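You operate a simulated robot arm through the tools that you are given. There is no shell and no other tool. Be economical: measure what you need, move in short steps, check, and stop when the job is done.

The job below is to be done with a simulated robot arm. You get a single attempt, and the scene is never put back.

JOB
Put things in order on the worktop under the window. At the end: the green bottle (marked "SOAP") is on the red tin (marked "TEA"); the green cocoa box is on the teal ice tray; the beige open packet (marked "LENTILS") from the worktop under the window stands where the green bottle stood; the beige egg from the worktop under the window is in the yellow bowl; whatever was shut is shut again. Leave all else as you found it, and nothing knocked over.

Only the result counts: the job must be done as asked and must still hold three seconds after the hand-in. Knocking over, shifting, dropping, spilling or breaking anything else fails it.

ROBOT AND FRAMES
A 7-joint arm with a two-finger parallel gripper, fixed in place. Base frame: the origin is at the foot of the arm, x ahead of it, y to its left, z up; the work surface is at about z = 0. Units: m, degrees, N and s.
With the tool pointing down near the work surface it reaches from about 0.22 to 0.58 m from the base axis. Its first joint turns from -66.0 to 66.0 degrees. Payload 2.5 kg.
The tool frame sits at the grasp point between the pads (the TCP): z along the fingers, y along the line on which they close. The tips reach 0.023 m beyond it. Largest opening 0.094 m; finger width 0.038, thickness 0.01; the body of the gripper, 0.054 by 0.096 m, starts 0.039 m behind the TCP.
Orientation is told as [roll, pitch, yaw] about the base's x, y, z axes, in that order, counted from this pose: with the fingers straight down and closing along the base's y, the tool's x points along the base's -x, its y along +y and its z along -z.

CONTROLS
- The arm moves only by the tool servo_tool. Its argument "moves" is a list of rows, each a list of 6 numbers: the shift along the base's x, y, z in m, then the turn, a rotation vector about the base's x, y, z in degrees. In form: [[tx, ty, tz, wx, wy, wz], ...]. A call has 1 to 10 rows; each row is the pose to reach, as a shift and turn from the pose commanded when the call began. "gripper" is the closure, from 0 (fully open) to 1 (shut), set as the call begins (left out, the last holds). A row lasts 0.2 s, in which the tool goes at most 0.05 m and 8.6 degrees; a call with a longer step from one row to the next is refused whole, and so is a gripper value outside its range. A pose out of reach is approached as far as the arm can. The call stops where the force on the tool passes 40 N (or 10 N more than at its start, if that is more) or the arm is blocked; 0.2 s more then pass. Each finger travels about 0.108 m/s and halts on what it meets, pressing with about 45 N; the grip force reading is that of the motor and also rises with nothing between the fingers. The clock runs only during rows and for 0.2 s after the last one: add rows that repeat a pose to give the fingers time. It gives the time, the measured TCP pose, the force on the tool (base axes), the opening and the grip force at its end, in the units of the frame above (readings bear some noise).
- Cameras (640 x 400 px; columns grow to the right, rows downward): "scene" is fixed at [0.1166, -0.4208, 0.5504]; the picture's right is [0.90, -0.45, 0.00], its down [-0.25, -0.49, -0.83] and it looks along [0.37, 0.75, -0.55] (base axes); focal length 338 px, centre (320, 200). "wrist" rides on the gripper at [0.086, 0.016, -0.075] in the tool frame; the picture's right is [-0.18, 0.98, 0.00], its down [-0.58, -0.11, -0.81] and it looks along [-0.79, -0.15, 0.59] (tool axes); focal length 243 px, centre (320, 200). There is no depth. A picture from a camera that has moved, and an enlarged one, comes with that camera's place and axes in the base frame and with its lens. The place of the scene camera against the robot may be out by one fixed shift of up to 0.025 m in any direction.
- get_image(camera): a new picture of that camera. The clock stands still meanwhile.
- zoom(camera, box): a new picture of the part [left, top, right, bottom] of that camera's present view, enlarged. The clock stands still meanwhile.
- sign_off(): hands the job in; it is judged then, once.

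Go step by step. Nothing tells you positions but the pictures and the camera data: compare them with the known pose of the tool, close in by small moves and look again before you grip or let go. The budget is 120 turns and 84 pictures, counting those below and the enlarged ones. Unless the task says otherwise, let go and move clear before handing in, and close with one line.

The tools are called after "Emit:" as a command line: name --pt "numbers of a row" for each row, then --argument value for the rest, lists and objects as JSON in quotes. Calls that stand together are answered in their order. servo_tool: Moves the arm, as the interface text tells. Its arguments: {"type":"object","properties":{"moves":{"type":"array","items":{"type":"array","items":{"type":"number"}}},"gripper":{"type":"number"}},"required":["moves"]} The other tools are called the same way: get_image (camera) takes a picture; zoom (camera, box) takes an enlarged picture of a part of a camera's view; sign_off () hands the job in.

At the start:

```text
t: 0.0
tool_pos: [0.2558, 0.2143, 0.3569]
ee_rot: [0.0, 0.1, 0.0]
contact_force: [0.0, 0.3, 0.0]
opening: 0.0941
finger_force: 0.1
```

scene: 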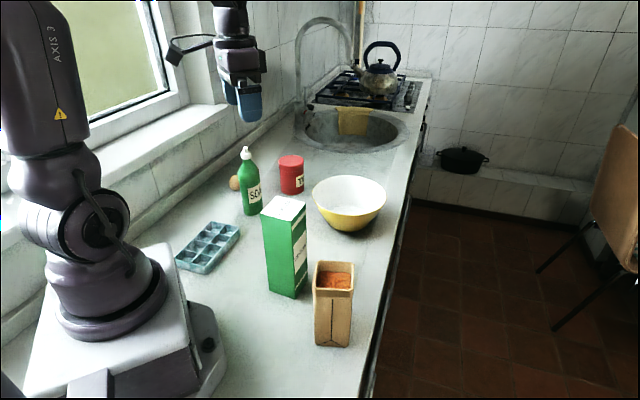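
wrist: 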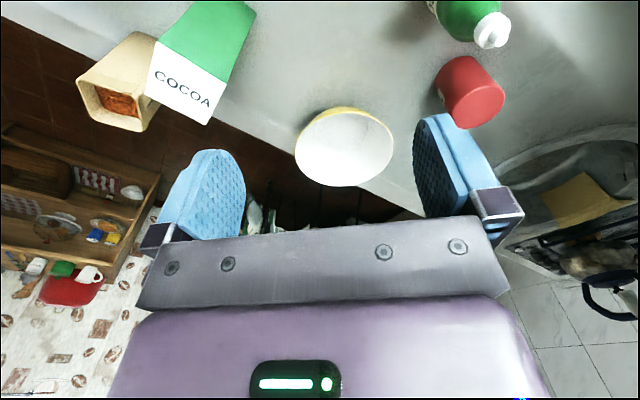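

I see the bottle, tin, egg, bowl, cocoa box, packet and ice tray on the worktop. First I'll enlarge the scene to measure them.

Emit:
zoom --camera "scene" --box '[160, 130, 400, 280]'

Emit:
zoom --camera "scene" --box '[160, 210, 400, 360]'

```text
2.67 times, centred on (280, 205) of scene
camera zoom: at [0.1166, -0.4208, 0.5504], right [0.9, -0.45, 0.0], down [-0.25, -0.49, -0.83], along [0.37, 0.75, -0.55], focal length 900 px, centre (427, 187)
```

zoom: 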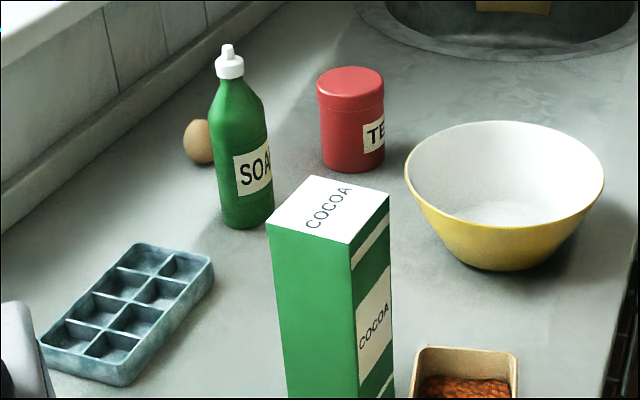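

```text
2.67 times, centred on (280, 285) of scene
camera zoom: at [0.1166, -0.4208, 0.5504], right [0.9, -0.45, 0.0], down [-0.25, -0.49, -0.83], along [0.37, 0.75, -0.55], focal length 900 px, centre (427, -27)
```

zoom: 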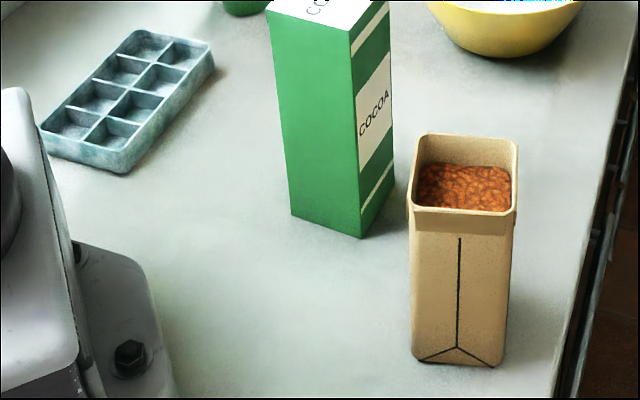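

I take the bottle at about (0.29, 0.36), the tin at (0.43, 0.42), the egg at (0.28, 0.51), the bowl at (0.49, 0.2), the cocoa box at (0.28, 0.08), the packet at (0.30, -0.09) and the tray at (0.15, 0.27). I'll tilt the wrist camera downward to check these and to find the scene camera's shift.

Emit:
servo_tool --pt "0 0.01 0.02 0 8 0" --pt "0 0.02 0.04 0 16 0" --pt "0 0.03 0.05 0 24 0" --pt "0 0.03 0.05 0 32 0" --pt "0 0.03 0.05 0 32 0" --gripper 0

Emit:
get_image --camera "wrist"

Emit:
get_image --camera "scene"

```text
t: 1.2
tool_pos: [0.2567, 0.2457, 0.4046]
ee_rot: [0.1, 32.1, 0.1]
contact_force: [0.2, 0.8, 0.2]
opening: 0.094
finger_force: 0.1
```

```text
79 pictures are left
camera wrist: at [0.2235, 0.2611, 0.5159], right [0.15, 0.98, -0.1], down [0.92, -0.11, 0.37], along [0.36, -0.15, -0.92], focal length 243 px, centre (320, 200)
```

wrist: 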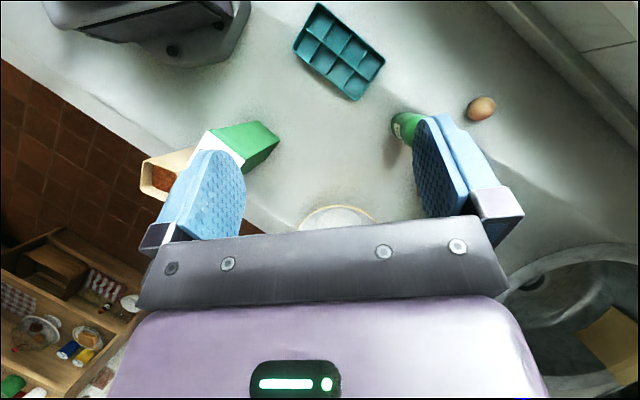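

```text
78 pictures are left
```

scene: 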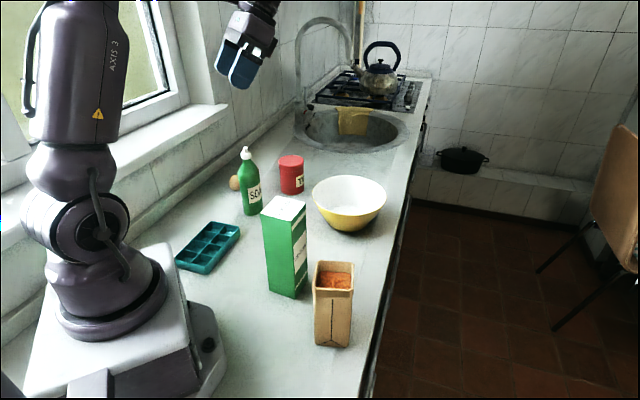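

The wrist view gives nearly the same positions as the scene view (egg at about (0.272, 0.50), tray centre at (0.143, 0.258), bottle at (0.28, 0.365)), so the camera shift is small. I plan to grip the bottle by its cap with the fingers tilted outward for reach, so I'll turn to face it.

Emit:
servo_tool --pt "0 0 0 0 -8 0" --pt "0 0 0 0 -16 0" --pt "0 0 0 0 -24 0" --pt "0 0 0 0 -32 0" --pt "0 0 0 0 -40 0" --pt "0 0 0 0 -48 0" --pt "0 0 0 0 -55 0" --pt "0 0 0 0 -62 0" --pt "0 0 0 0 -62 0"

Emit:
servo_tool --pt "0 0 0 0 0 8" --pt "0 0 0 0 0 16" --pt "0 0.01 -0.01 0 0 24" --pt "-0.02 0.02 -0.02 0 0 32" --pt "-0.03 0.03 -0.03 0 0 40" --pt "-0.04 0.04 -0.05 0 0 48" --pt "-0.042 0.04 -0.075 0 0 52" --pt "-0.042 0.04 -0.075 0 0 52"

Emit:
get_image --camera "wrist"

Emit:
get_image --camera "scene"

```text
t: 3.2
tool_pos: [0.2559, 0.2457, 0.4057]
ee_rot: [-0.1, -30.1, 0.0]
contact_force: [-0.4, 0.5, 0.4]
opening: 0.0937
finger_force: 0.0
```

```text
t: 5.0
tool_pos: [0.2125, 0.2872, 0.3314]
ee_rot: [0.0, -29.9, 52.1]
contact_force: [0.9, -0.3, -0.2]
opening: 0.0938
finger_force: 0.1
```

```text
77 pictures are left
camera wrist: at [0.1322, 0.2082, 0.3532], right [-0.68, 0.73, 0.09], down [0.15, 0.01, 0.99], along [0.72, 0.68, -0.12], focal length 243 px, centre (320, 200)
```

wrist: 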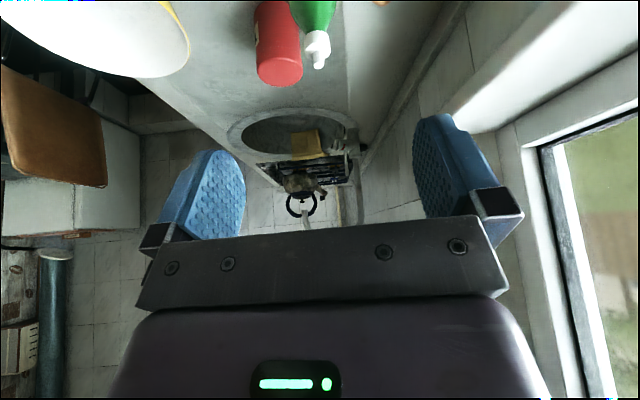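

```text
76 pictures are left
```

scene: 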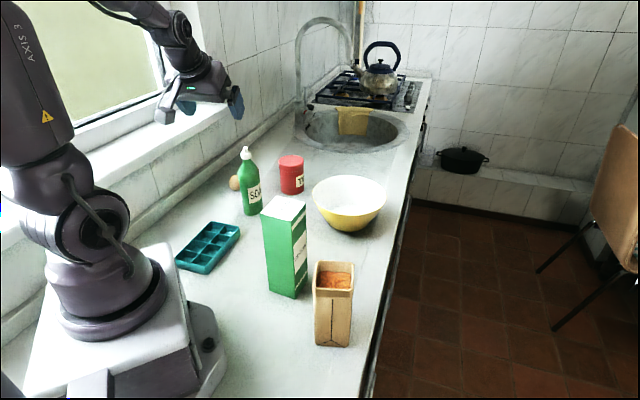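

The cap top sits at about (0.280, 0.363) and is centred between the fingers. I'll move to just above it and look again.

Emit:
servo_tool --pt "0.03 0.033 -0.02 0 0 0" --pt "0.055 0.06 -0.05 0 0 0" --pt "0.0685 0.0758 -0.09 0 0 0" --pt "0.0685 0.0758 -0.1 0 0 0"

Emit:
get_image --camera "wrist"

Emit:
zoom --camera "scene" --box '[160, 80, 400, 230]'

```text
t: 6.0
tool_pos: [0.2815, 0.3615, 0.2337]
ee_rot: [0.0, -30.1, 52.2]
contact_force: [0.7, -0.2, 0.3]
opening: 0.0939
finger_force: 0.0
```

```text
75 pictures are left
camera wrist: at [0.2002, 0.2826, 0.2562], right [-0.68, 0.73, 0.09], down [0.15, 0.01, 0.99], along [0.72, 0.68, -0.12], focal length 243 px, centre (320, 200)
```

wrist: 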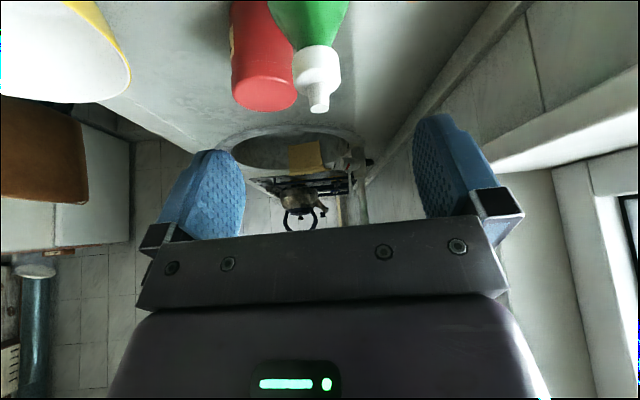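

```text
2.67 times, centred on (280, 155) of scene
camera zoom: at [0.1166, -0.4208, 0.5504], right [0.9, -0.45, 0.0], down [-0.25, -0.49, -0.83], along [0.37, 0.75, -0.55], focal length 900 px, centre (427, 320)
```

zoom: 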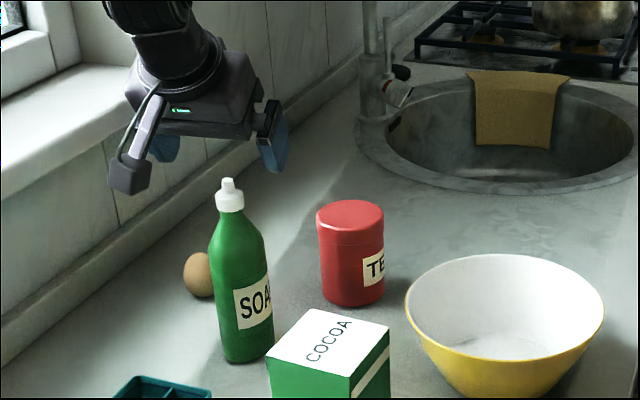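

The cap is centred under the fingers, with its top at about z 0.20. I'll enlarge the cap to choose the grip height.

Emit:
zoom --camera "scene" --box '[210, 135, 290, 225]'

Emit:
zoom --camera "wrist" --box '[220, 0, 420, 125]'

```text
4.44 times, centred on (250, 180) of scene
camera zoom: at [0.1166, -0.4208, 0.5504], right [0.9, -0.45, 0.0], down [-0.25, -0.49, -0.83], along [0.37, 0.75, -0.55], focal length 1500 px, centre (631, 289)
```

zoom: 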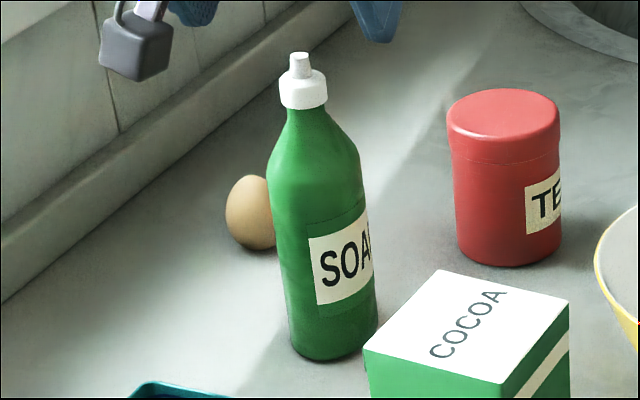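

```text
3.20 times, centred on (320, 62) of wrist
camera zoom: at [0.2002, 0.2826, 0.2562], right [-0.68, 0.73, 0.09], down [0.15, 0.01, 0.99], along [0.72, 0.68, -0.12], focal length 776 px, centre (320, 640)
```

zoom: 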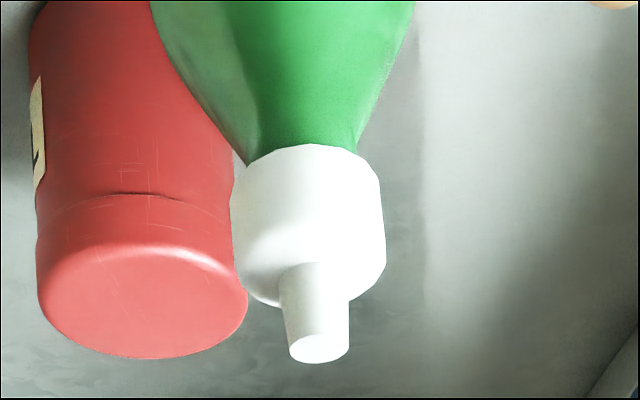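

The neck under the cap is narrow, so gripping the cap at z ≈ 0.18 is safe. I'll descend and close.

Emit:
servo_tool --pt "-0.001 0 -0.02 0 0 0" --pt "-0.001 0 -0.04 0 0 0" --pt "-0.001 0 -0.053 0 0 0" --pt "-0.001 0 -0.053 0 0 0"

Emit:
get_image --camera "wrist"

Emit:
zoom --camera "scene" --box '[210, 135, 290, 225]'

```text
t: 7.0
tool_pos: [0.2802, 0.3603, 0.18]
ee_rot: [0.0, -30.0, 52.1]
contact_force: [0.9, 0.5, -0.4]
opening: 0.0941
finger_force: 0.0
```

```text
71 pictures are left
camera wrist: at [0.2005, 0.2808, 0.2023], right [-0.68, 0.73, 0.09], down [0.15, 0.01, 0.99], along [0.72, 0.68, -0.12], focal length 243 px, centre (320, 200)
```

wrist: 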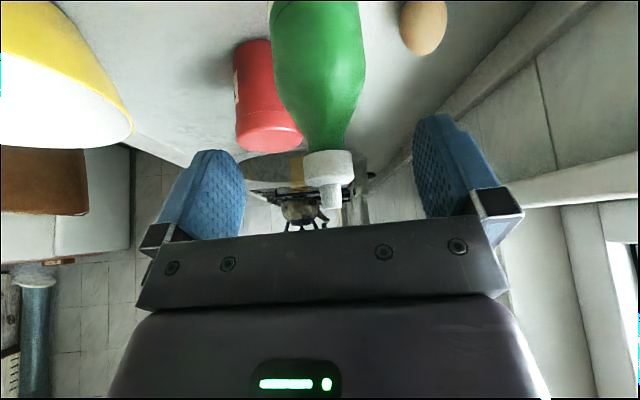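

```text
4.44 times, centred on (250, 180) of scene
camera zoom: at [0.1166, -0.4208, 0.5504], right [0.9, -0.45, 0.0], down [-0.25, -0.49, -0.83], along [0.37, 0.75, -0.55], focal length 1500 px, centre (631, 289)
```

zoom: 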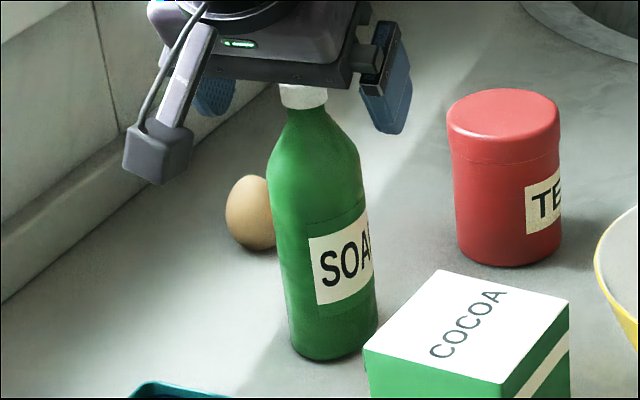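

The cap is between the pads. I'll shift by about 1.5 mm and close.

Emit:
servo_tool --pt "-0.001 0.001 0 0 0 0" --pt "-0.001 0.001 0 0 0 0"

Emit:
servo_tool --pt "0 0 0 0 0 0" --pt "0 0 0 0 0 0" --pt "0 0 0 0 0 0" --pt "0 0 0 0 0 0" --gripper 1

Emit:
get_image --camera "wrist"

```text
t: 7.6
tool_pos: [0.28, 0.3606, 0.18]
ee_rot: [0.0, -30.0, 52.0]
contact_force: [-1.3, 0.6, -0.3]
opening: 0.0939
finger_force: 0.1
```

```text
t: 8.6
tool_pos: [0.2799, 0.3593, 0.1803]
ee_rot: [0.0, -30.0, 52.1]
contact_force: [-0.5, 0.6, 0.8]
opening: 0.0219
finger_force: 45.4
```

```text
69 pictures are left
camera wrist: at [0.1988, 0.2821, 0.2021], right [-0.68, 0.73, 0.09], down [0.15, 0.01, 0.99], along [0.72, 0.68, -0.12], focal length 243 px, centre (320, 200)
```

wrist: 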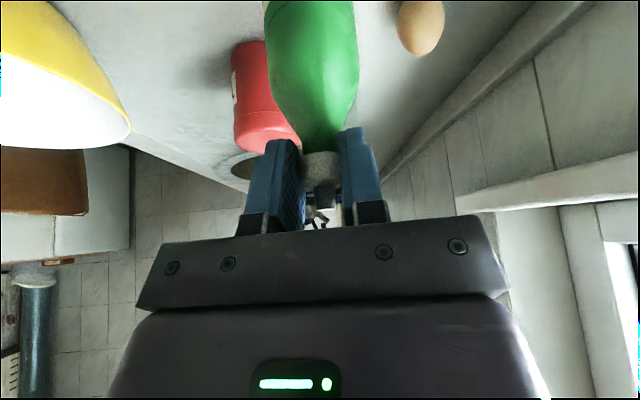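

The cap is gripped, with the opening at 0.022. I'll lift straight up and look.

Emit:
servo_tool --pt "0 0 0.01 0 0 0" --pt "0 0 0.04 0 0 0" --pt "0 0 0.08 0 0 0" --pt "0 0 0.12 0 0 0" --pt "0 0 0.15 0 0 0" --pt "0 0 0.15 0 0 0"

Emit:
get_image --camera "wrist"

Emit:
get_image --camera "scene"

```text
t: 10.0
tool_pos: [0.2805, 0.3595, 0.331]
ee_rot: [0.0, -29.9, 52.1]
contact_force: [0.0, -0.1, -2.8]
opening: 0.0214
finger_force: 44.7
```

```text
68 pictures are left
camera wrist: at [0.199, 0.2804, 0.3532], right [-0.68, 0.73, 0.09], down [0.15, 0.01, 0.99], along [0.72, 0.68, -0.12], focal length 243 px, centre (320, 200)
```

wrist: 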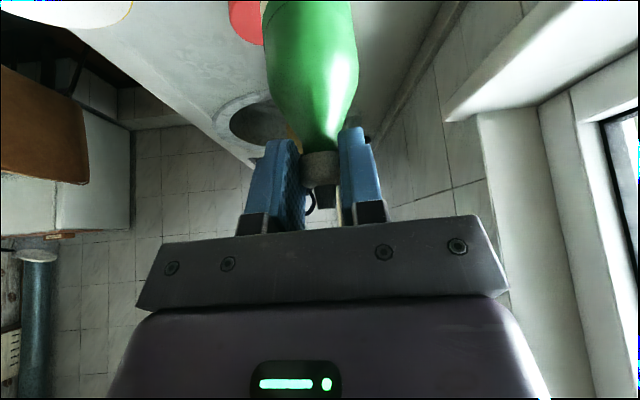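

```text
67 pictures are left
```

scene: 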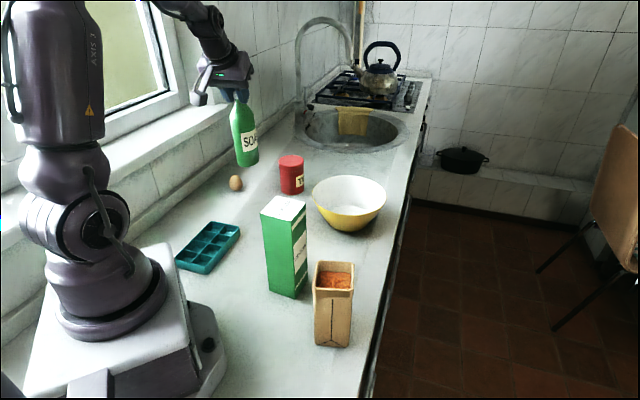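

The bottle hangs upright. I take the tin at about (0.423, 0.419), with its top at z ≈ 0.10. I'll carry the bottle over it with room to spare and compare the two in the pictures.

Emit:
servo_tool --pt "0.03 0.012 0 0 0 -2" --pt "0.065 0.027 0 0 0 -4" --pt "0.1 0.042 0 0 0 -6" --pt "0.13 0.054 0 0 0 -7.5" --pt "0.142 0.059 0 0 0 -7.5" --pt "0.142 0.059 0 0 0 -7.5"

Emit:
get_image --camera "wrist"

Emit:
zoom --camera "scene" --box '[230, 80, 350, 200]'

```text
t: 11.4
tool_pos: [0.4228, 0.4194, 0.3294]
ee_rot: [0.0, -30.0, 44.5]
contact_force: [0.1, 0.4, -2.6]
opening: 0.0214
finger_force: 45.2
```

```text
66 pictures are left
camera wrist: at [0.3318, 0.3516, 0.3507], right [-0.58, 0.81, 0.09], down [0.15, -0.01, 0.99], along [0.8, 0.58, -0.12], focal length 243 px, centre (320, 200)
```

wrist: 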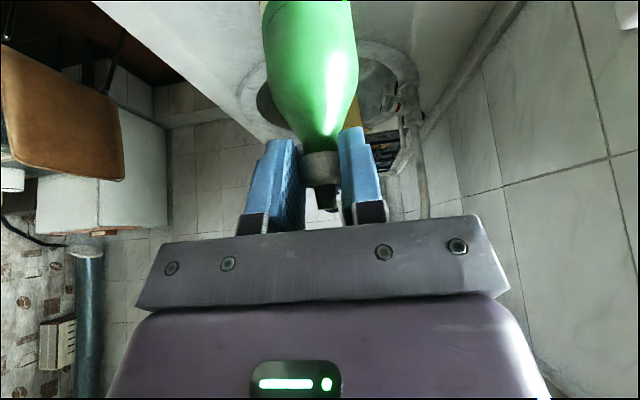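

```text
3.33 times, centred on (290, 140) of scene
camera zoom: at [0.1166, -0.4208, 0.5504], right [0.9, -0.45, 0.0], down [-0.25, -0.49, -0.83], along [0.37, 0.75, -0.55], focal length 1125 px, centre (420, 400)
```

zoom: 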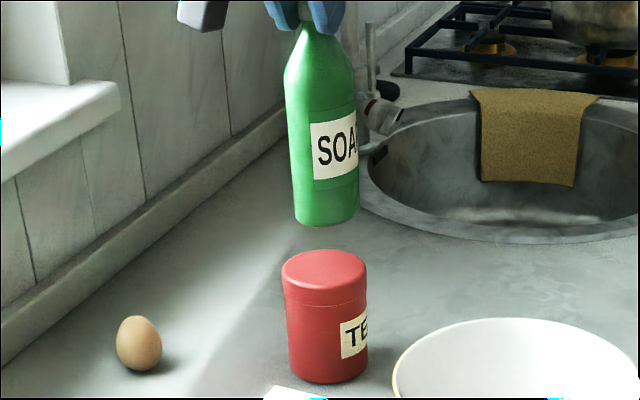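

The bottle is nearly centred over the tin, off by only about 3 mm. I'll lower it to just above the lid.

Emit:
servo_tool --pt "-0.002 0.001 -0.02 0 0 0" --pt "-0.002 0.001 -0.035 0 0 0" --pt "-0.002 0.001 -0.042 0 0 0" --pt "-0.002 0.001 -0.042 0 0 0"

Emit:
zoom --camera "scene" --box '[250, 120, 330, 200]'

```text
t: 12.4
tool_pos: [0.4189, 0.4213, 0.2866]
ee_rot: [0.0, -29.9, 44.5]
contact_force: [-0.6, 0.9, -2.6]
opening: 0.0214
finger_force: 44.9
```

```text
5.00 times, centred on (290, 160) of scene
camera zoom: at [0.1166, -0.4208, 0.5504], right [0.9, -0.45, 0.0], down [-0.25, -0.49, -0.83], along [0.37, 0.75, -0.55], focal length 1688 px, centre (470, 400)
```

zoom: 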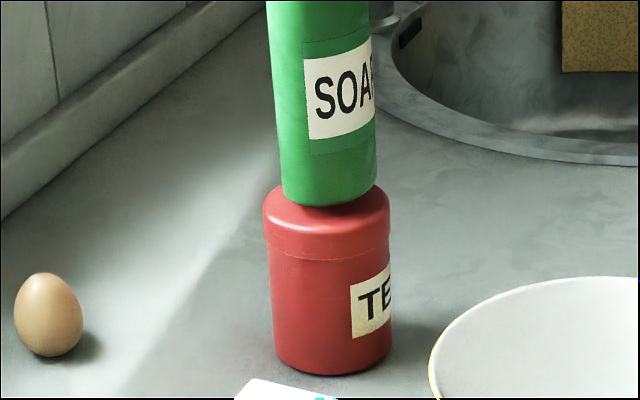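

The bottle is a few millimetres above the lid, and perhaps about 5 mm too far back. I'll nudge it toward the camera and lower until it touches.

Emit:
servo_tool --pt "-0.001 -0.004 0 0 0 0" --pt "-0.001 -0.004 -0.002 0 0 0" --pt "-0.001 -0.004 -0.004 0 0 0" --pt "-0.001 -0.004 -0.005 0 0 0"

Emit:
zoom --camera "scene" --box '[250, 120, 330, 200]'

```text
t: 13.4
tool_pos: [0.42, 0.418, 0.2812]
ee_rot: [0.0, -30.0, 44.6]
contact_force: [0.3, -0.1, -3.1]
opening: 0.0214
finger_force: 44.4
```

```text
5.00 times, centred on (290, 160) of scene
camera zoom: at [0.1166, -0.4208, 0.5504], right [0.9, -0.45, 0.0], down [-0.25, -0.49, -0.83], along [0.37, 0.75, -0.55], focal length 1688 px, centre (470, 400)
```

zoom: 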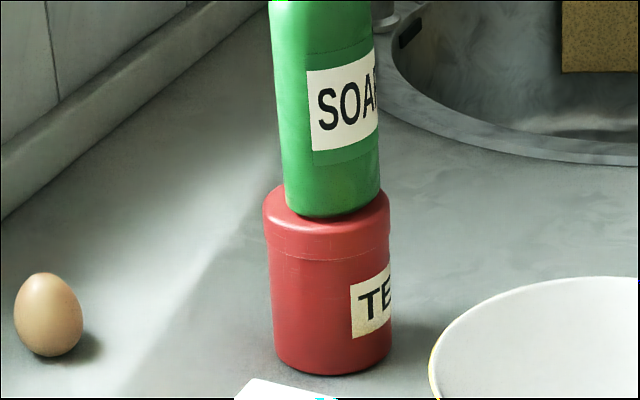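

No contact yet, and the bottle is about 3 mm to the right. I'll correct that and keep lowering.

Emit:
servo_tool --pt "-0.003 0.001 0 0 0 0" --pt "-0.003 0.001 -0.001 0 0 0" --pt "-0.003 0.001 -0.002 0 0 0" --pt "-0.003 0.001 -0.002 0 0 0"

Emit:
servo_tool --pt "0 0 -0.001 0 0 0" --pt "0 0 -0.001 0 0 0"

Emit:
zoom --camera "scene" --box '[250, 120, 330, 200]'

```text
t: 14.4
tool_pos: [0.4169, 0.4186, 0.2811]
ee_rot: [0.0, -30.2, 44.6]
contact_force: [-0.9, -0.8, 2.1]
opening: 0.0218
finger_force: 45.1
```

```text
t: 15.0
tool_pos: [0.4174, 0.4193, 0.2805]
ee_rot: [0.0, -30.3, 44.6]
contact_force: [-2.3, -3.9, 14.6]
opening: 0.0216
finger_force: 44.4
```

```text
5.00 times, centred on (290, 160) of scene
camera zoom: at [0.1166, -0.4209, 0.5504], right [0.9, -0.45, 0.0], down [-0.25, -0.49, -0.83], along [0.37, 0.75, -0.55], focal length 1688 px, centre (470, 400)
```

zoom: 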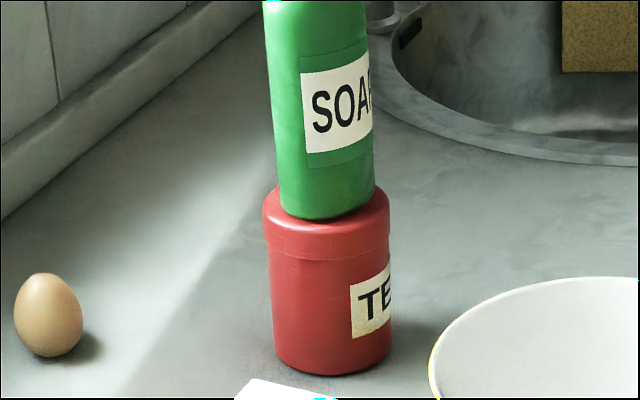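

The bottle is seated and centred on the lid. I'll ease the load and open the fingers.

Emit:
servo_tool --pt "0 0 0.001 0 0 0" --pt "0 0 0.001 0 0 0"

Emit:
servo_tool --pt "0 0 0 0 0 0" --pt "0 0 0 0 0 0" --pt "0 0 0 0 0 0" --gripper 0.3

Emit:
zoom --camera "scene" --box '[210, 80, 370, 200]'

Emit:
get_image --camera "wrist"

```text
t: 15.6
tool_pos: [0.4168, 0.4192, 0.281]
ee_rot: [0.0, -30.2, 44.6]
contact_force: [3.7, 2.3, 6.4]
opening: 0.0213
finger_force: 44.8
```

```text
t: 16.4
tool_pos: [0.4168, 0.4194, 0.2805]
ee_rot: [0.1, -29.9, 44.6]
contact_force: [0.1, 0.3, 0.5]
opening: 0.0657
finger_force: 0.0
```

```text
3.33 times, centred on (290, 140) of scene
camera zoom: at [0.1166, -0.4208, 0.5504], right [0.9, -0.45, 0.0], down [-0.25, -0.49, -0.83], along [0.37, 0.75, -0.55], focal length 1125 px, centre (420, 400)
```

zoom: 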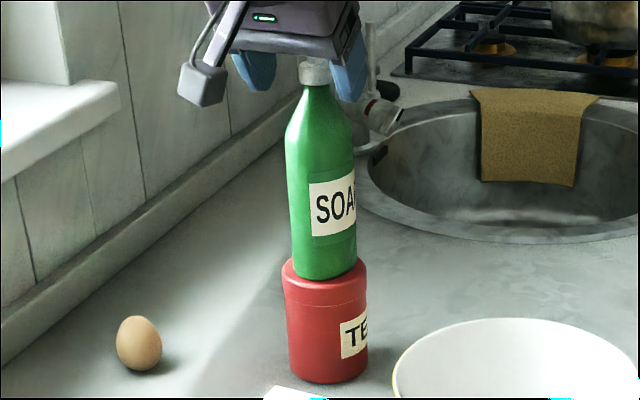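

```text
60 pictures are left
camera wrist: at [0.3258, 0.3504, 0.3021], right [-0.58, 0.81, 0.09], down [0.15, -0.01, 0.99], along [0.8, 0.58, -0.12], focal length 243 px, centre (320, 200)
```

wrist: 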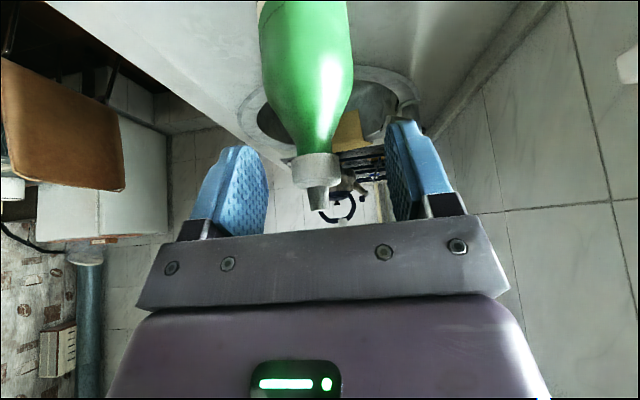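

The bottle stands by itself on the tin. I'll retreat straight up and turn toward the egg at about (0.27, 0.50).

Emit:
servo_tool --pt "0 0 0.03 0 0 0" --pt "0 0 0.07 0 0 0" --pt "0 0 0.1 0 0 0" --pt "-0.04 0 0.1 0 0 4" --pt "-0.085 0 0.1 0 0 9" --pt "-0.13 0 0.09 0 0 14" --pt "-0.17 0 0.06 0 0 17.4" --pt "-0.18 0 0.02 0 0 17.4" --pt "-0.18 0.0 -0.02 0 0 17.4" --pt "-0.18 0.0 -0.05 0 0 17.4"

Emit:
get_image --camera "wrist"

Emit:
get_image --camera "scene"

```text
t: 18.6
tool_pos: [0.2359, 0.4204, 0.2291]
ee_rot: [0.0, -30.1, 62.0]
contact_force: [-1.1, 0.7, 0.6]
opening: 0.0662
finger_force: 0.1
```

```text
59 pictures are left
camera wrist: at [0.1698, 0.3276, 0.2518], right [-0.79, 0.6, 0.09], down [0.14, 0.04, 0.99], along [0.59, 0.8, -0.12], focal length 243 px, centre (320, 200)
```

wrist: 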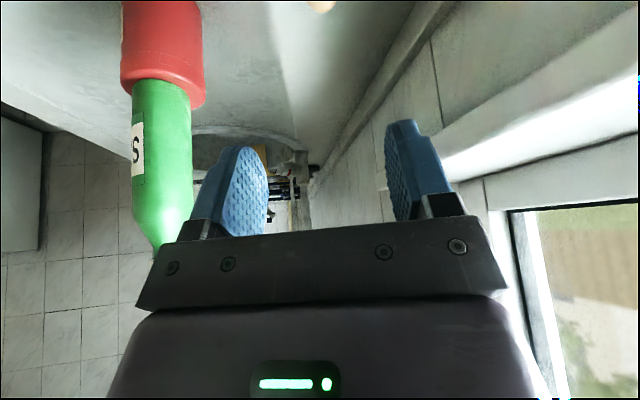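

```text
58 pictures are left
```

scene: 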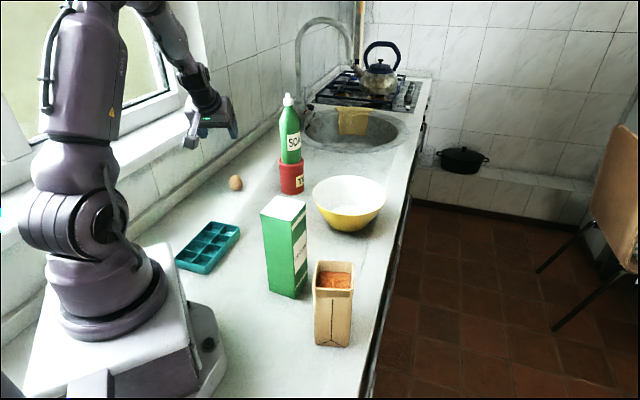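

The egg is in line with the tool. I'll open fully and drop down behind it for a closer look.

Emit:
servo_tool --pt "-0.005 -0.01 -0.04 0 0 0" --pt "-0.01 -0.02 -0.08 0 0 0" --pt "-0.01 -0.02 -0.12 0 0 0" --pt "-0.01 -0.02 -0.13 0 0 0" --pt "-0.01 -0.02 -0.13 0 0 0" --gripper 0

Emit:
get_image --camera "wrist"

Emit:
zoom --camera "scene" --box '[180, 130, 300, 205]'

```text
t: 19.8
tool_pos: [0.2295, 0.3987, 0.0996]
ee_rot: [0.0, -29.9, 61.9]
contact_force: [0.0, -0.8, 1.8]
opening: 0.094
finger_force: 0.1
```

```text
57 pictures are left
camera wrist: at [0.1628, 0.3065, 0.1207], right [-0.79, 0.6, 0.09], down [0.14, 0.04, 0.99], along [0.59, 0.8, -0.12], focal length 243 px, centre (320, 200)
```

wrist: 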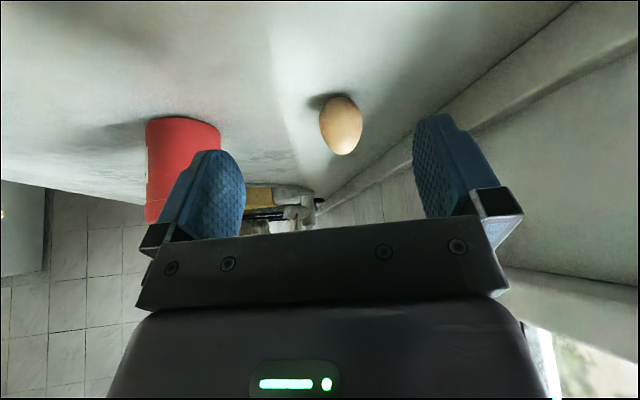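

```text
5.33 times, centred on (240, 168) of scene
camera zoom: at [0.1166, -0.4208, 0.5504], right [0.9, -0.45, 0.0], down [-0.25, -0.49, -0.83], along [0.37, 0.75, -0.55], focal length 1801 px, centre (747, 373)
```

zoom: 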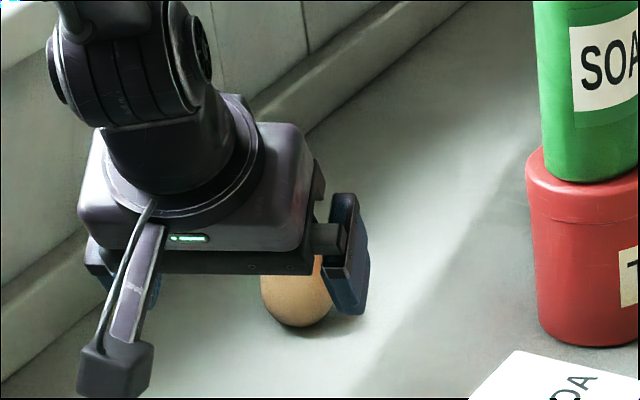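

The egg stands upright at about (0.270, 0.495) and is roughly 0.040 wide and 0.055 tall. I'll move over it at z 0.105 and check.

Emit:
servo_tool --pt "0.01 0.03 0.005 0 0 0" --pt "0.025 0.065 0.005 0 0 0" --pt "0.04 0.096 0.005 0 0 0" --pt "0.04 0.096 0.005 0 0 0"

Emit:
get_image --camera "wrist"

Emit:
zoom --camera "scene" --box '[180, 130, 300, 205]'

```text
t: 20.8
tool_pos: [0.2688, 0.4965, 0.1037]
ee_rot: [0.0, -29.9, 61.9]
contact_force: [0.1, -0.6, 0.1]
opening: 0.0939
finger_force: 0.1
```

```text
55 pictures are left
camera wrist: at [0.2016, 0.404, 0.1258], right [-0.79, 0.6, 0.09], down [0.14, 0.04, 0.99], along [0.59, 0.8, -0.12], focal length 243 px, centre (320, 200)
```

wrist: 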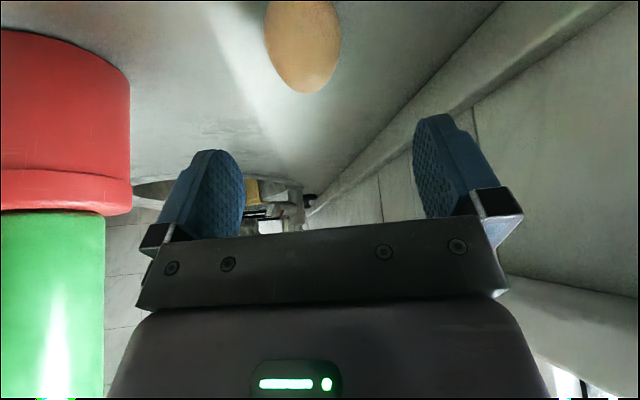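

```text
5.33 times, centred on (240, 168) of scene
camera zoom: at [0.1166, -0.4208, 0.5504], right [0.9, -0.45, 0.0], down [-0.25, -0.49, -0.83], along [0.37, 0.75, -0.55], focal length 1801 px, centre (747, 373)
```

zoom: 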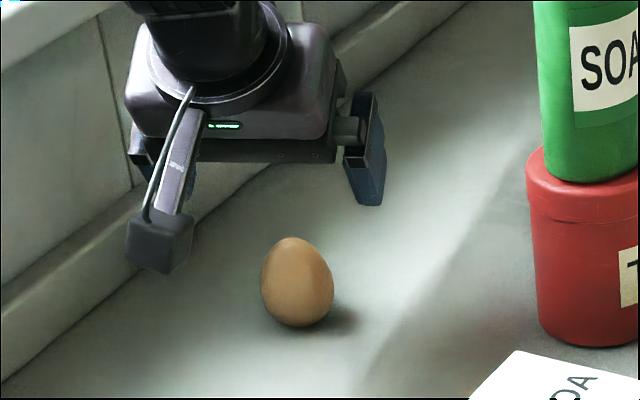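

The egg is centred to within 3 mm. I'll descend to z ≈ 0.037 and check again before closing.

Emit:
servo_tool --pt "0.002 -0.001 -0.03 0 0 0" --pt "0.002 -0.001 -0.05 0 0 0" --pt "0.002 -0.001 -0.067 0 0 0" --pt "0.002 -0.001 -0.067 0 0 0"

Emit:
get_image --camera "wrist"

```text
t: 21.8
tool_pos: [0.2656, 0.4941, 0.0376]
ee_rot: [0.1, -30.0, 62.1]
contact_force: [0.0, 0.3, -0.5]
opening: 0.094
finger_force: 0.1
```

```text
53 pictures are left
camera wrist: at [0.1994, 0.4027, 0.0593], right [-0.79, 0.6, 0.09], down [0.14, 0.04, 0.99], along [0.59, 0.8, -0.12], focal length 243 px, centre (320, 200)
```

wrist: 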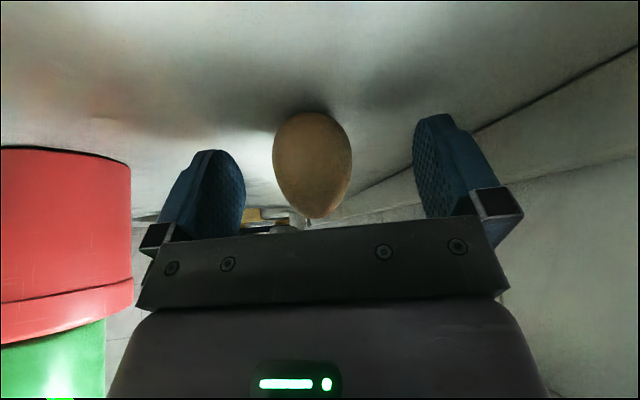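

The egg is about 4 mm left of centre. I'll shift and close gently.

Emit:
servo_tool --pt "0.003 -0.0015 0 0 0 0" --pt "0.003 -0.0015 0 0 0 0"

Emit:
servo_tool --pt "0 0 0 0 0 0" --pt "0 0 0 0 0 0" --pt "0 0 0 0 0 0" --pt "0 0 0 0 0 0" --gripper 0.62

Emit:
get_image --camera "wrist"

```text
t: 22.4
tool_pos: [0.2681, 0.4929, 0.0378]
ee_rot: [0.0, -30.0, 62.0]
contact_force: [0.6, 0.4, 0.4]
opening: 0.094
finger_force: 0.0
```

```text
t: 23.4
tool_pos: [0.2685, 0.4929, 0.0375]
ee_rot: [0.1, -30.0, 62.0]
contact_force: [-0.1, 0.4, -0.1]
opening: 0.0395
finger_force: 8.2
```

```text
52 pictures are left
camera wrist: at [0.2026, 0.4012, 0.0596], right [-0.79, 0.6, 0.09], down [0.14, 0.04, 0.99], along [0.59, 0.8, -0.12], focal length 243 px, centre (320, 200)
```

wrist: 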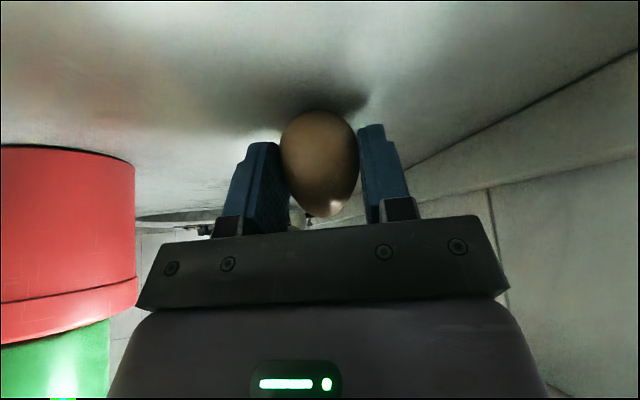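

The egg is held gently. I'll tighten slightly, lift, and swing back clear of the bottle toward the bowl.

Emit:
servo_tool --pt "0 0 0 0 0 0" --pt "0 0 0.02 0 0 0" --pt "0 0 0.06 0 0 0" --pt "0 0 0.1 0 0 0" --pt "0 -0.03 0.14 0 0 0" --pt "0 -0.08 0.17 0 0 -8" --pt "0.005 -0.125 0.18 0 0 -16" --pt "0.01 -0.17 0.18 0 0 -24" --pt "0.015 -0.215 0.18 0 0 -32" --pt "0.02 -0.26 0.18 0 0 -38" --gripper 0.66

Emit:
get_image --camera "wrist"

Emit:
get_image --camera "scene"

```text
refused: row 6 steps farther than a row can; nothing moved
```

```text
51 pictures are left
camera wrist: at [0.2026, 0.4012, 0.0596], right [-0.79, 0.6, 0.09], down [0.14, 0.04, 0.99], along [0.59, 0.8, -0.12], focal length 243 px, centre (320, 200)
```

wrist: 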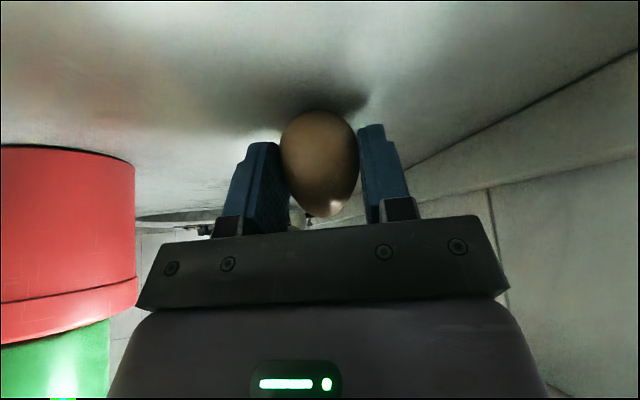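

```text
50 pictures are left
```

scene: 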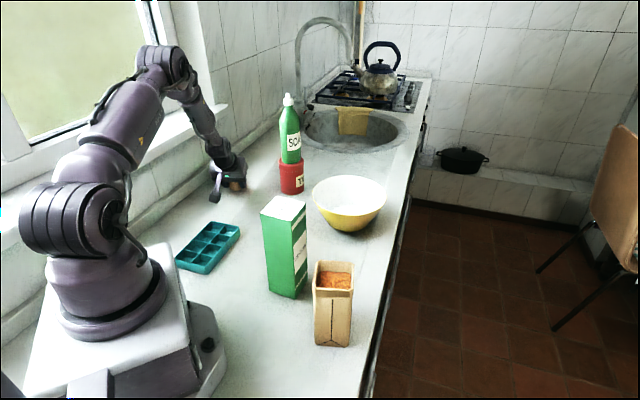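

One step was too long, so nothing moved. I'll redo it with shorter steps.

Emit:
servo_tool --pt "0 0 0 0 0 0" --pt "0 0 0.02 0 0 0" --pt "0 0 0.06 0 0 0" --pt "0 0 0.1 0 0 0" --pt "0 -0.025 0.14 0 0 0" --pt "0 -0.06 0.17 0 0 -8" --pt "0.005 -0.105 0.18 0 0 -16" --pt "0.01 -0.15 0.18 0 0 -24" --pt "0.015 -0.195 0.18 0 0 -32" --pt "0.02 -0.24 0.18 0 0 -38" --gripper 0.66

Emit:
get_image --camera "wrist"

```text
t: 25.6
tool_pos: [0.2919, 0.2513, 0.2138]
ee_rot: [0.0, -30.0, 23.9]
contact_force: [-0.1, 1.0, -1.0]
opening: 0.0393
finger_force: 7.7
```

```text
49 pictures are left
camera wrist: at [0.1827, 0.2202, 0.2372], right [-0.25, 0.96, 0.09], down [0.14, -0.06, 0.99], along [0.96, 0.26, -0.12], focal length 243 px, centre (320, 200)
```

wrist: 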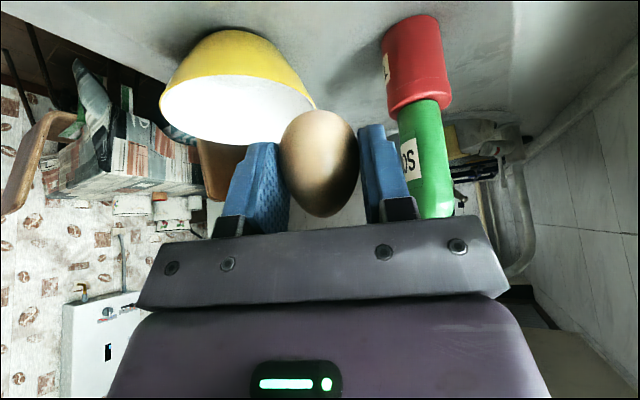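

The egg is held well. The bowl centre is at about (0.49, 0.205), so I'll move the egg above it at z 0.2 and check.

Emit:
servo_tool --pt "0.045 -0.01 0 0 0 0" --pt "0.09 -0.02 0 0 0 0" --pt "0.135 -0.03 0 0 0 0" --pt "0.175 -0.04 0 0 0 0" --pt "0.2 -0.046 0 0 0 0" --pt "0.2 -0.046 0 0 0 0"

Emit:
get_image --camera "wrist"

Emit:
zoom --camera "scene" --box '[260, 100, 420, 240]'

```text
t: 27.0
tool_pos: [0.4911, 0.2072, 0.218]
ee_rot: [0.0, -29.9, 24.0]
contact_force: [1.1, 0.1, -0.8]
opening: 0.0394
finger_force: 8.3
```

```text
48 pictures are left
camera wrist: at [0.3826, 0.1766, 0.2402], right [-0.25, 0.96, 0.09], down [0.14, -0.06, 0.99], along [0.96, 0.26, -0.12], focal length 243 px, centre (320, 200)
```

wrist: 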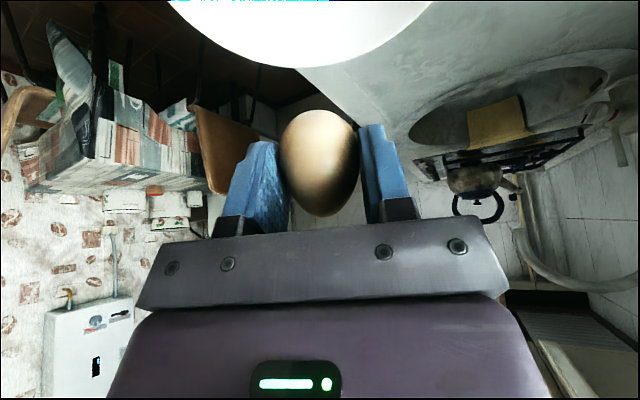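

```text
2.86 times, centred on (340, 170) of scene
camera zoom: at [0.1166, -0.4208, 0.5504], right [0.9, -0.45, 0.0], down [-0.25, -0.49, -0.83], along [0.37, 0.75, -0.55], focal length 965 px, centre (263, 286)
```

zoom: 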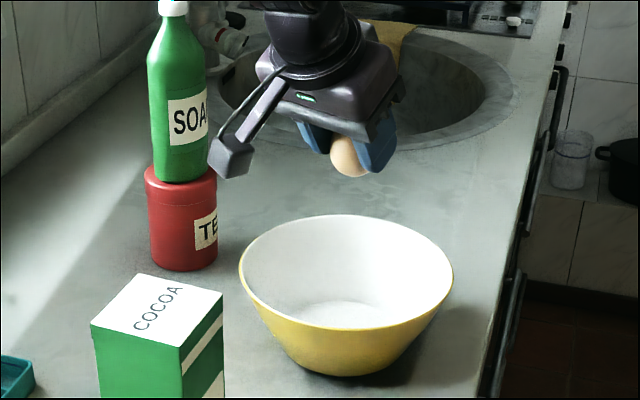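

The egg is over the bowl. With the fingers tilted, the wrist camera would hit the bowl rim on the way down, so I'll bring the tool upright here first and centre it.

Emit:
servo_tool --pt "0.002 0.001 0 -3.05 6.85 0" --pt "0.004 0.003 0 -6.1 13.7 0" --pt "0.006 0.005 0 -9.15 20.55 0" --pt "0.009 0.006 0 -12.2 27.4 0" --pt "0.009 0.006 0 -12.2 27.4 0"

Emit:
get_image --camera "wrist"

Emit:
zoom --camera "scene" --box '[260, 100, 420, 240]'

```text
t: 28.2
tool_pos: [0.4999, 0.2135, 0.2183]
ee_rot: [0.0, 0.1, 24.0]
contact_force: [0.0, 0.4, -1.1]
opening: 0.0392
finger_force: 7.9
```

```text
46 pictures are left
camera wrist: at [0.4148, 0.1932, 0.2929], right [-0.23, 0.97, 0.0], down [0.58, 0.14, 0.81], along [0.78, 0.19, -0.59], focal length 243 px, centre (320, 200)
```

wrist: 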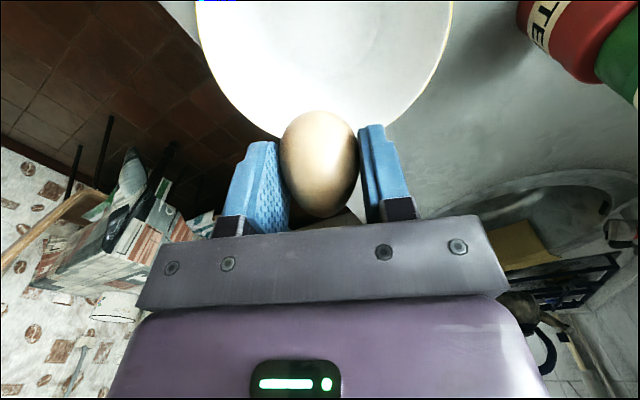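

```text
2.86 times, centred on (340, 170) of scene
camera zoom: at [0.1166, -0.4208, 0.5504], right [0.9, -0.45, 0.0], down [-0.25, -0.49, -0.83], along [0.37, 0.75, -0.55], focal length 965 px, centre (263, 286)
```

zoom: 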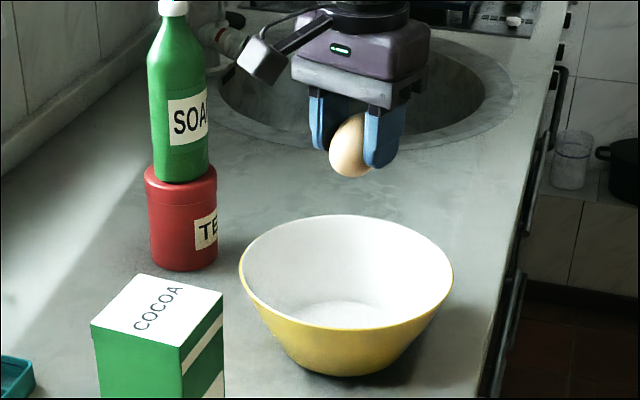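

The tool is upright and centred over the bowl. I'll lower the egg inside.

Emit:
servo_tool --pt "-0.002 -0.003 -0.04 0 0 0" --pt "-0.003 -0.004 -0.08 0 0 0" --pt "-0.003 -0.004 -0.12 0 0 0" --pt "-0.003 -0.004 -0.15 0 0 0" --pt "-0.003 -0.004 -0.16 0 0 0" --pt "-0.003 -0.004 -0.16 0 0 0"

Emit:
zoom --camera "scene" --box '[260, 100, 420, 240]'

Emit:
get_image --camera "wrist"

```text
t: 29.6
tool_pos: [0.4978, 0.2069, 0.0559]
ee_rot: [-0.1, 0.1, 24.1]
contact_force: [0.4, -0.2, -1.2]
opening: 0.0393
finger_force: 8.3
```

```text
2.86 times, centred on (340, 170) of scene
camera zoom: at [0.1166, -0.4208, 0.5504], right [0.9, -0.45, 0.0], down [-0.25, -0.49, -0.83], along [0.37, 0.75, -0.55], focal length 965 px, centre (263, 286)
```

zoom: 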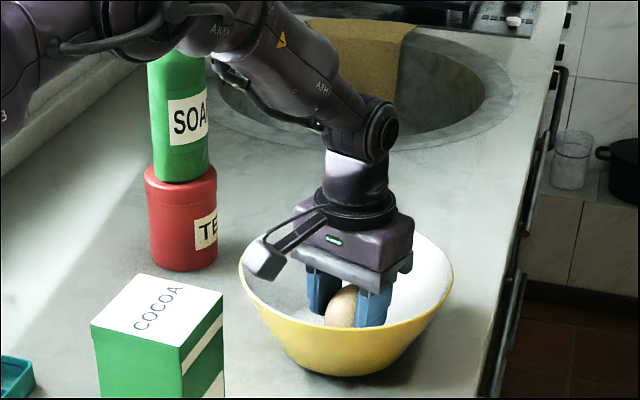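

```text
43 pictures are left
camera wrist: at [0.4129, 0.1861, 0.1301], right [-0.23, 0.97, 0.0], down [0.57, 0.14, 0.81], along [0.79, 0.19, -0.59], focal length 243 px, centre (320, 200)
```

wrist: 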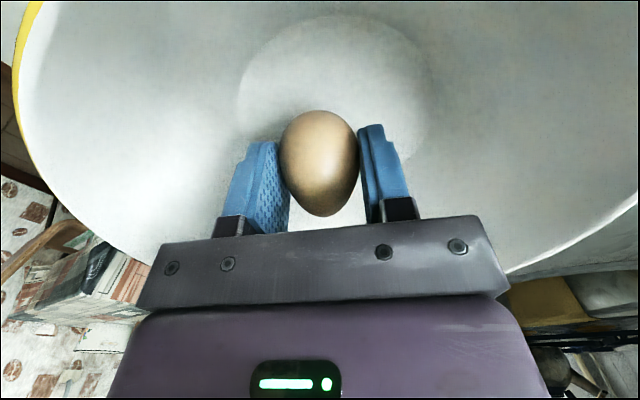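

The bowl floor is centred about 2 cm nearer the robot. I'll move 1.2 cm inward and lower gently until the egg touches.

Emit:
servo_tool --pt "-0.011 -0.003 0 0 0 0" --pt "-0.011 -0.003 -0.003 0 0 0" --pt "-0.011 -0.003 -0.006 0 0 0" --pt "-0.011 -0.003 -0.008 0 0 0"

Emit:
get_image --camera "wrist"

```text
t: 30.6
tool_pos: [0.4867, 0.2055, 0.049]
ee_rot: [0.1, -0.1, 24.1]
contact_force: [-0.7, -0.4, 3.9]
opening: 0.0391
finger_force: 7.8
```

```text
42 pictures are left
camera wrist: at [0.4027, 0.1854, 0.1246], right [-0.23, 0.97, 0.0], down [0.57, 0.14, 0.81], along [0.79, 0.19, -0.59], focal length 243 px, centre (320, 200)
```

wrist: 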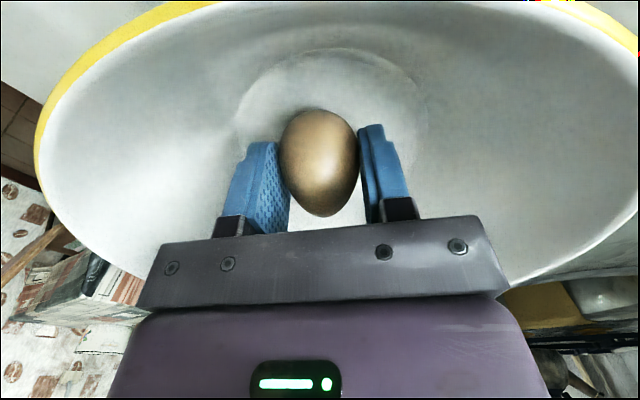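

The egg touches the bowl floor. I'll open the fingers partly and let it settle.

Emit:
servo_tool --pt "0 0 0 0 0 0" --pt "0 0 0 0 0 0" --pt "0 0 0 0 0 0" --pt "0 0 0 0 0 0" --gripper 0.4

Emit:
servo_tool --pt "0 0 0.03 0 0 0" --pt "0 0 0.07 0 0 0" --pt "0 0 0.11 0 0 0" --pt "0 0 0.15 0 0 0" --pt "0 0 0.19 0 0 0" --pt "0 0 0.21 0 0 0"

Emit:
get_image --camera "scene"

```text
t: 31.6
tool_pos: [0.4859, 0.2054, 0.0501]
ee_rot: [-0.2, 0.1, 24.1]
contact_force: [-0.5, 0.7, -0.1]
opening: 0.0563
finger_force: 0.2
```

```text
t: 33.0
tool_pos: [0.4883, 0.2042, 0.2588]
ee_rot: [0.1, 0.0, 24.0]
contact_force: [0.0, 0.1, 0.2]
opening: 0.0565
finger_force: 0.1
```

```text
41 pictures are left
```

scene: 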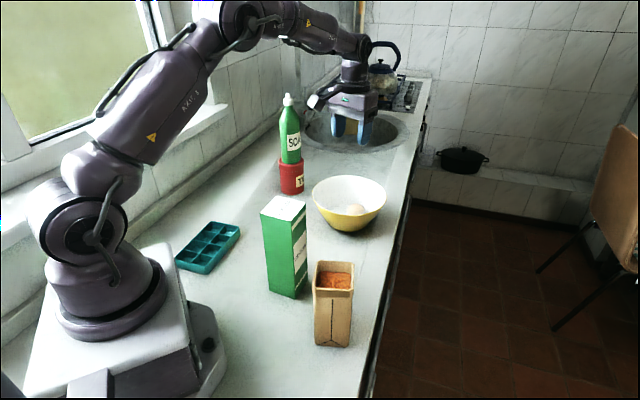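

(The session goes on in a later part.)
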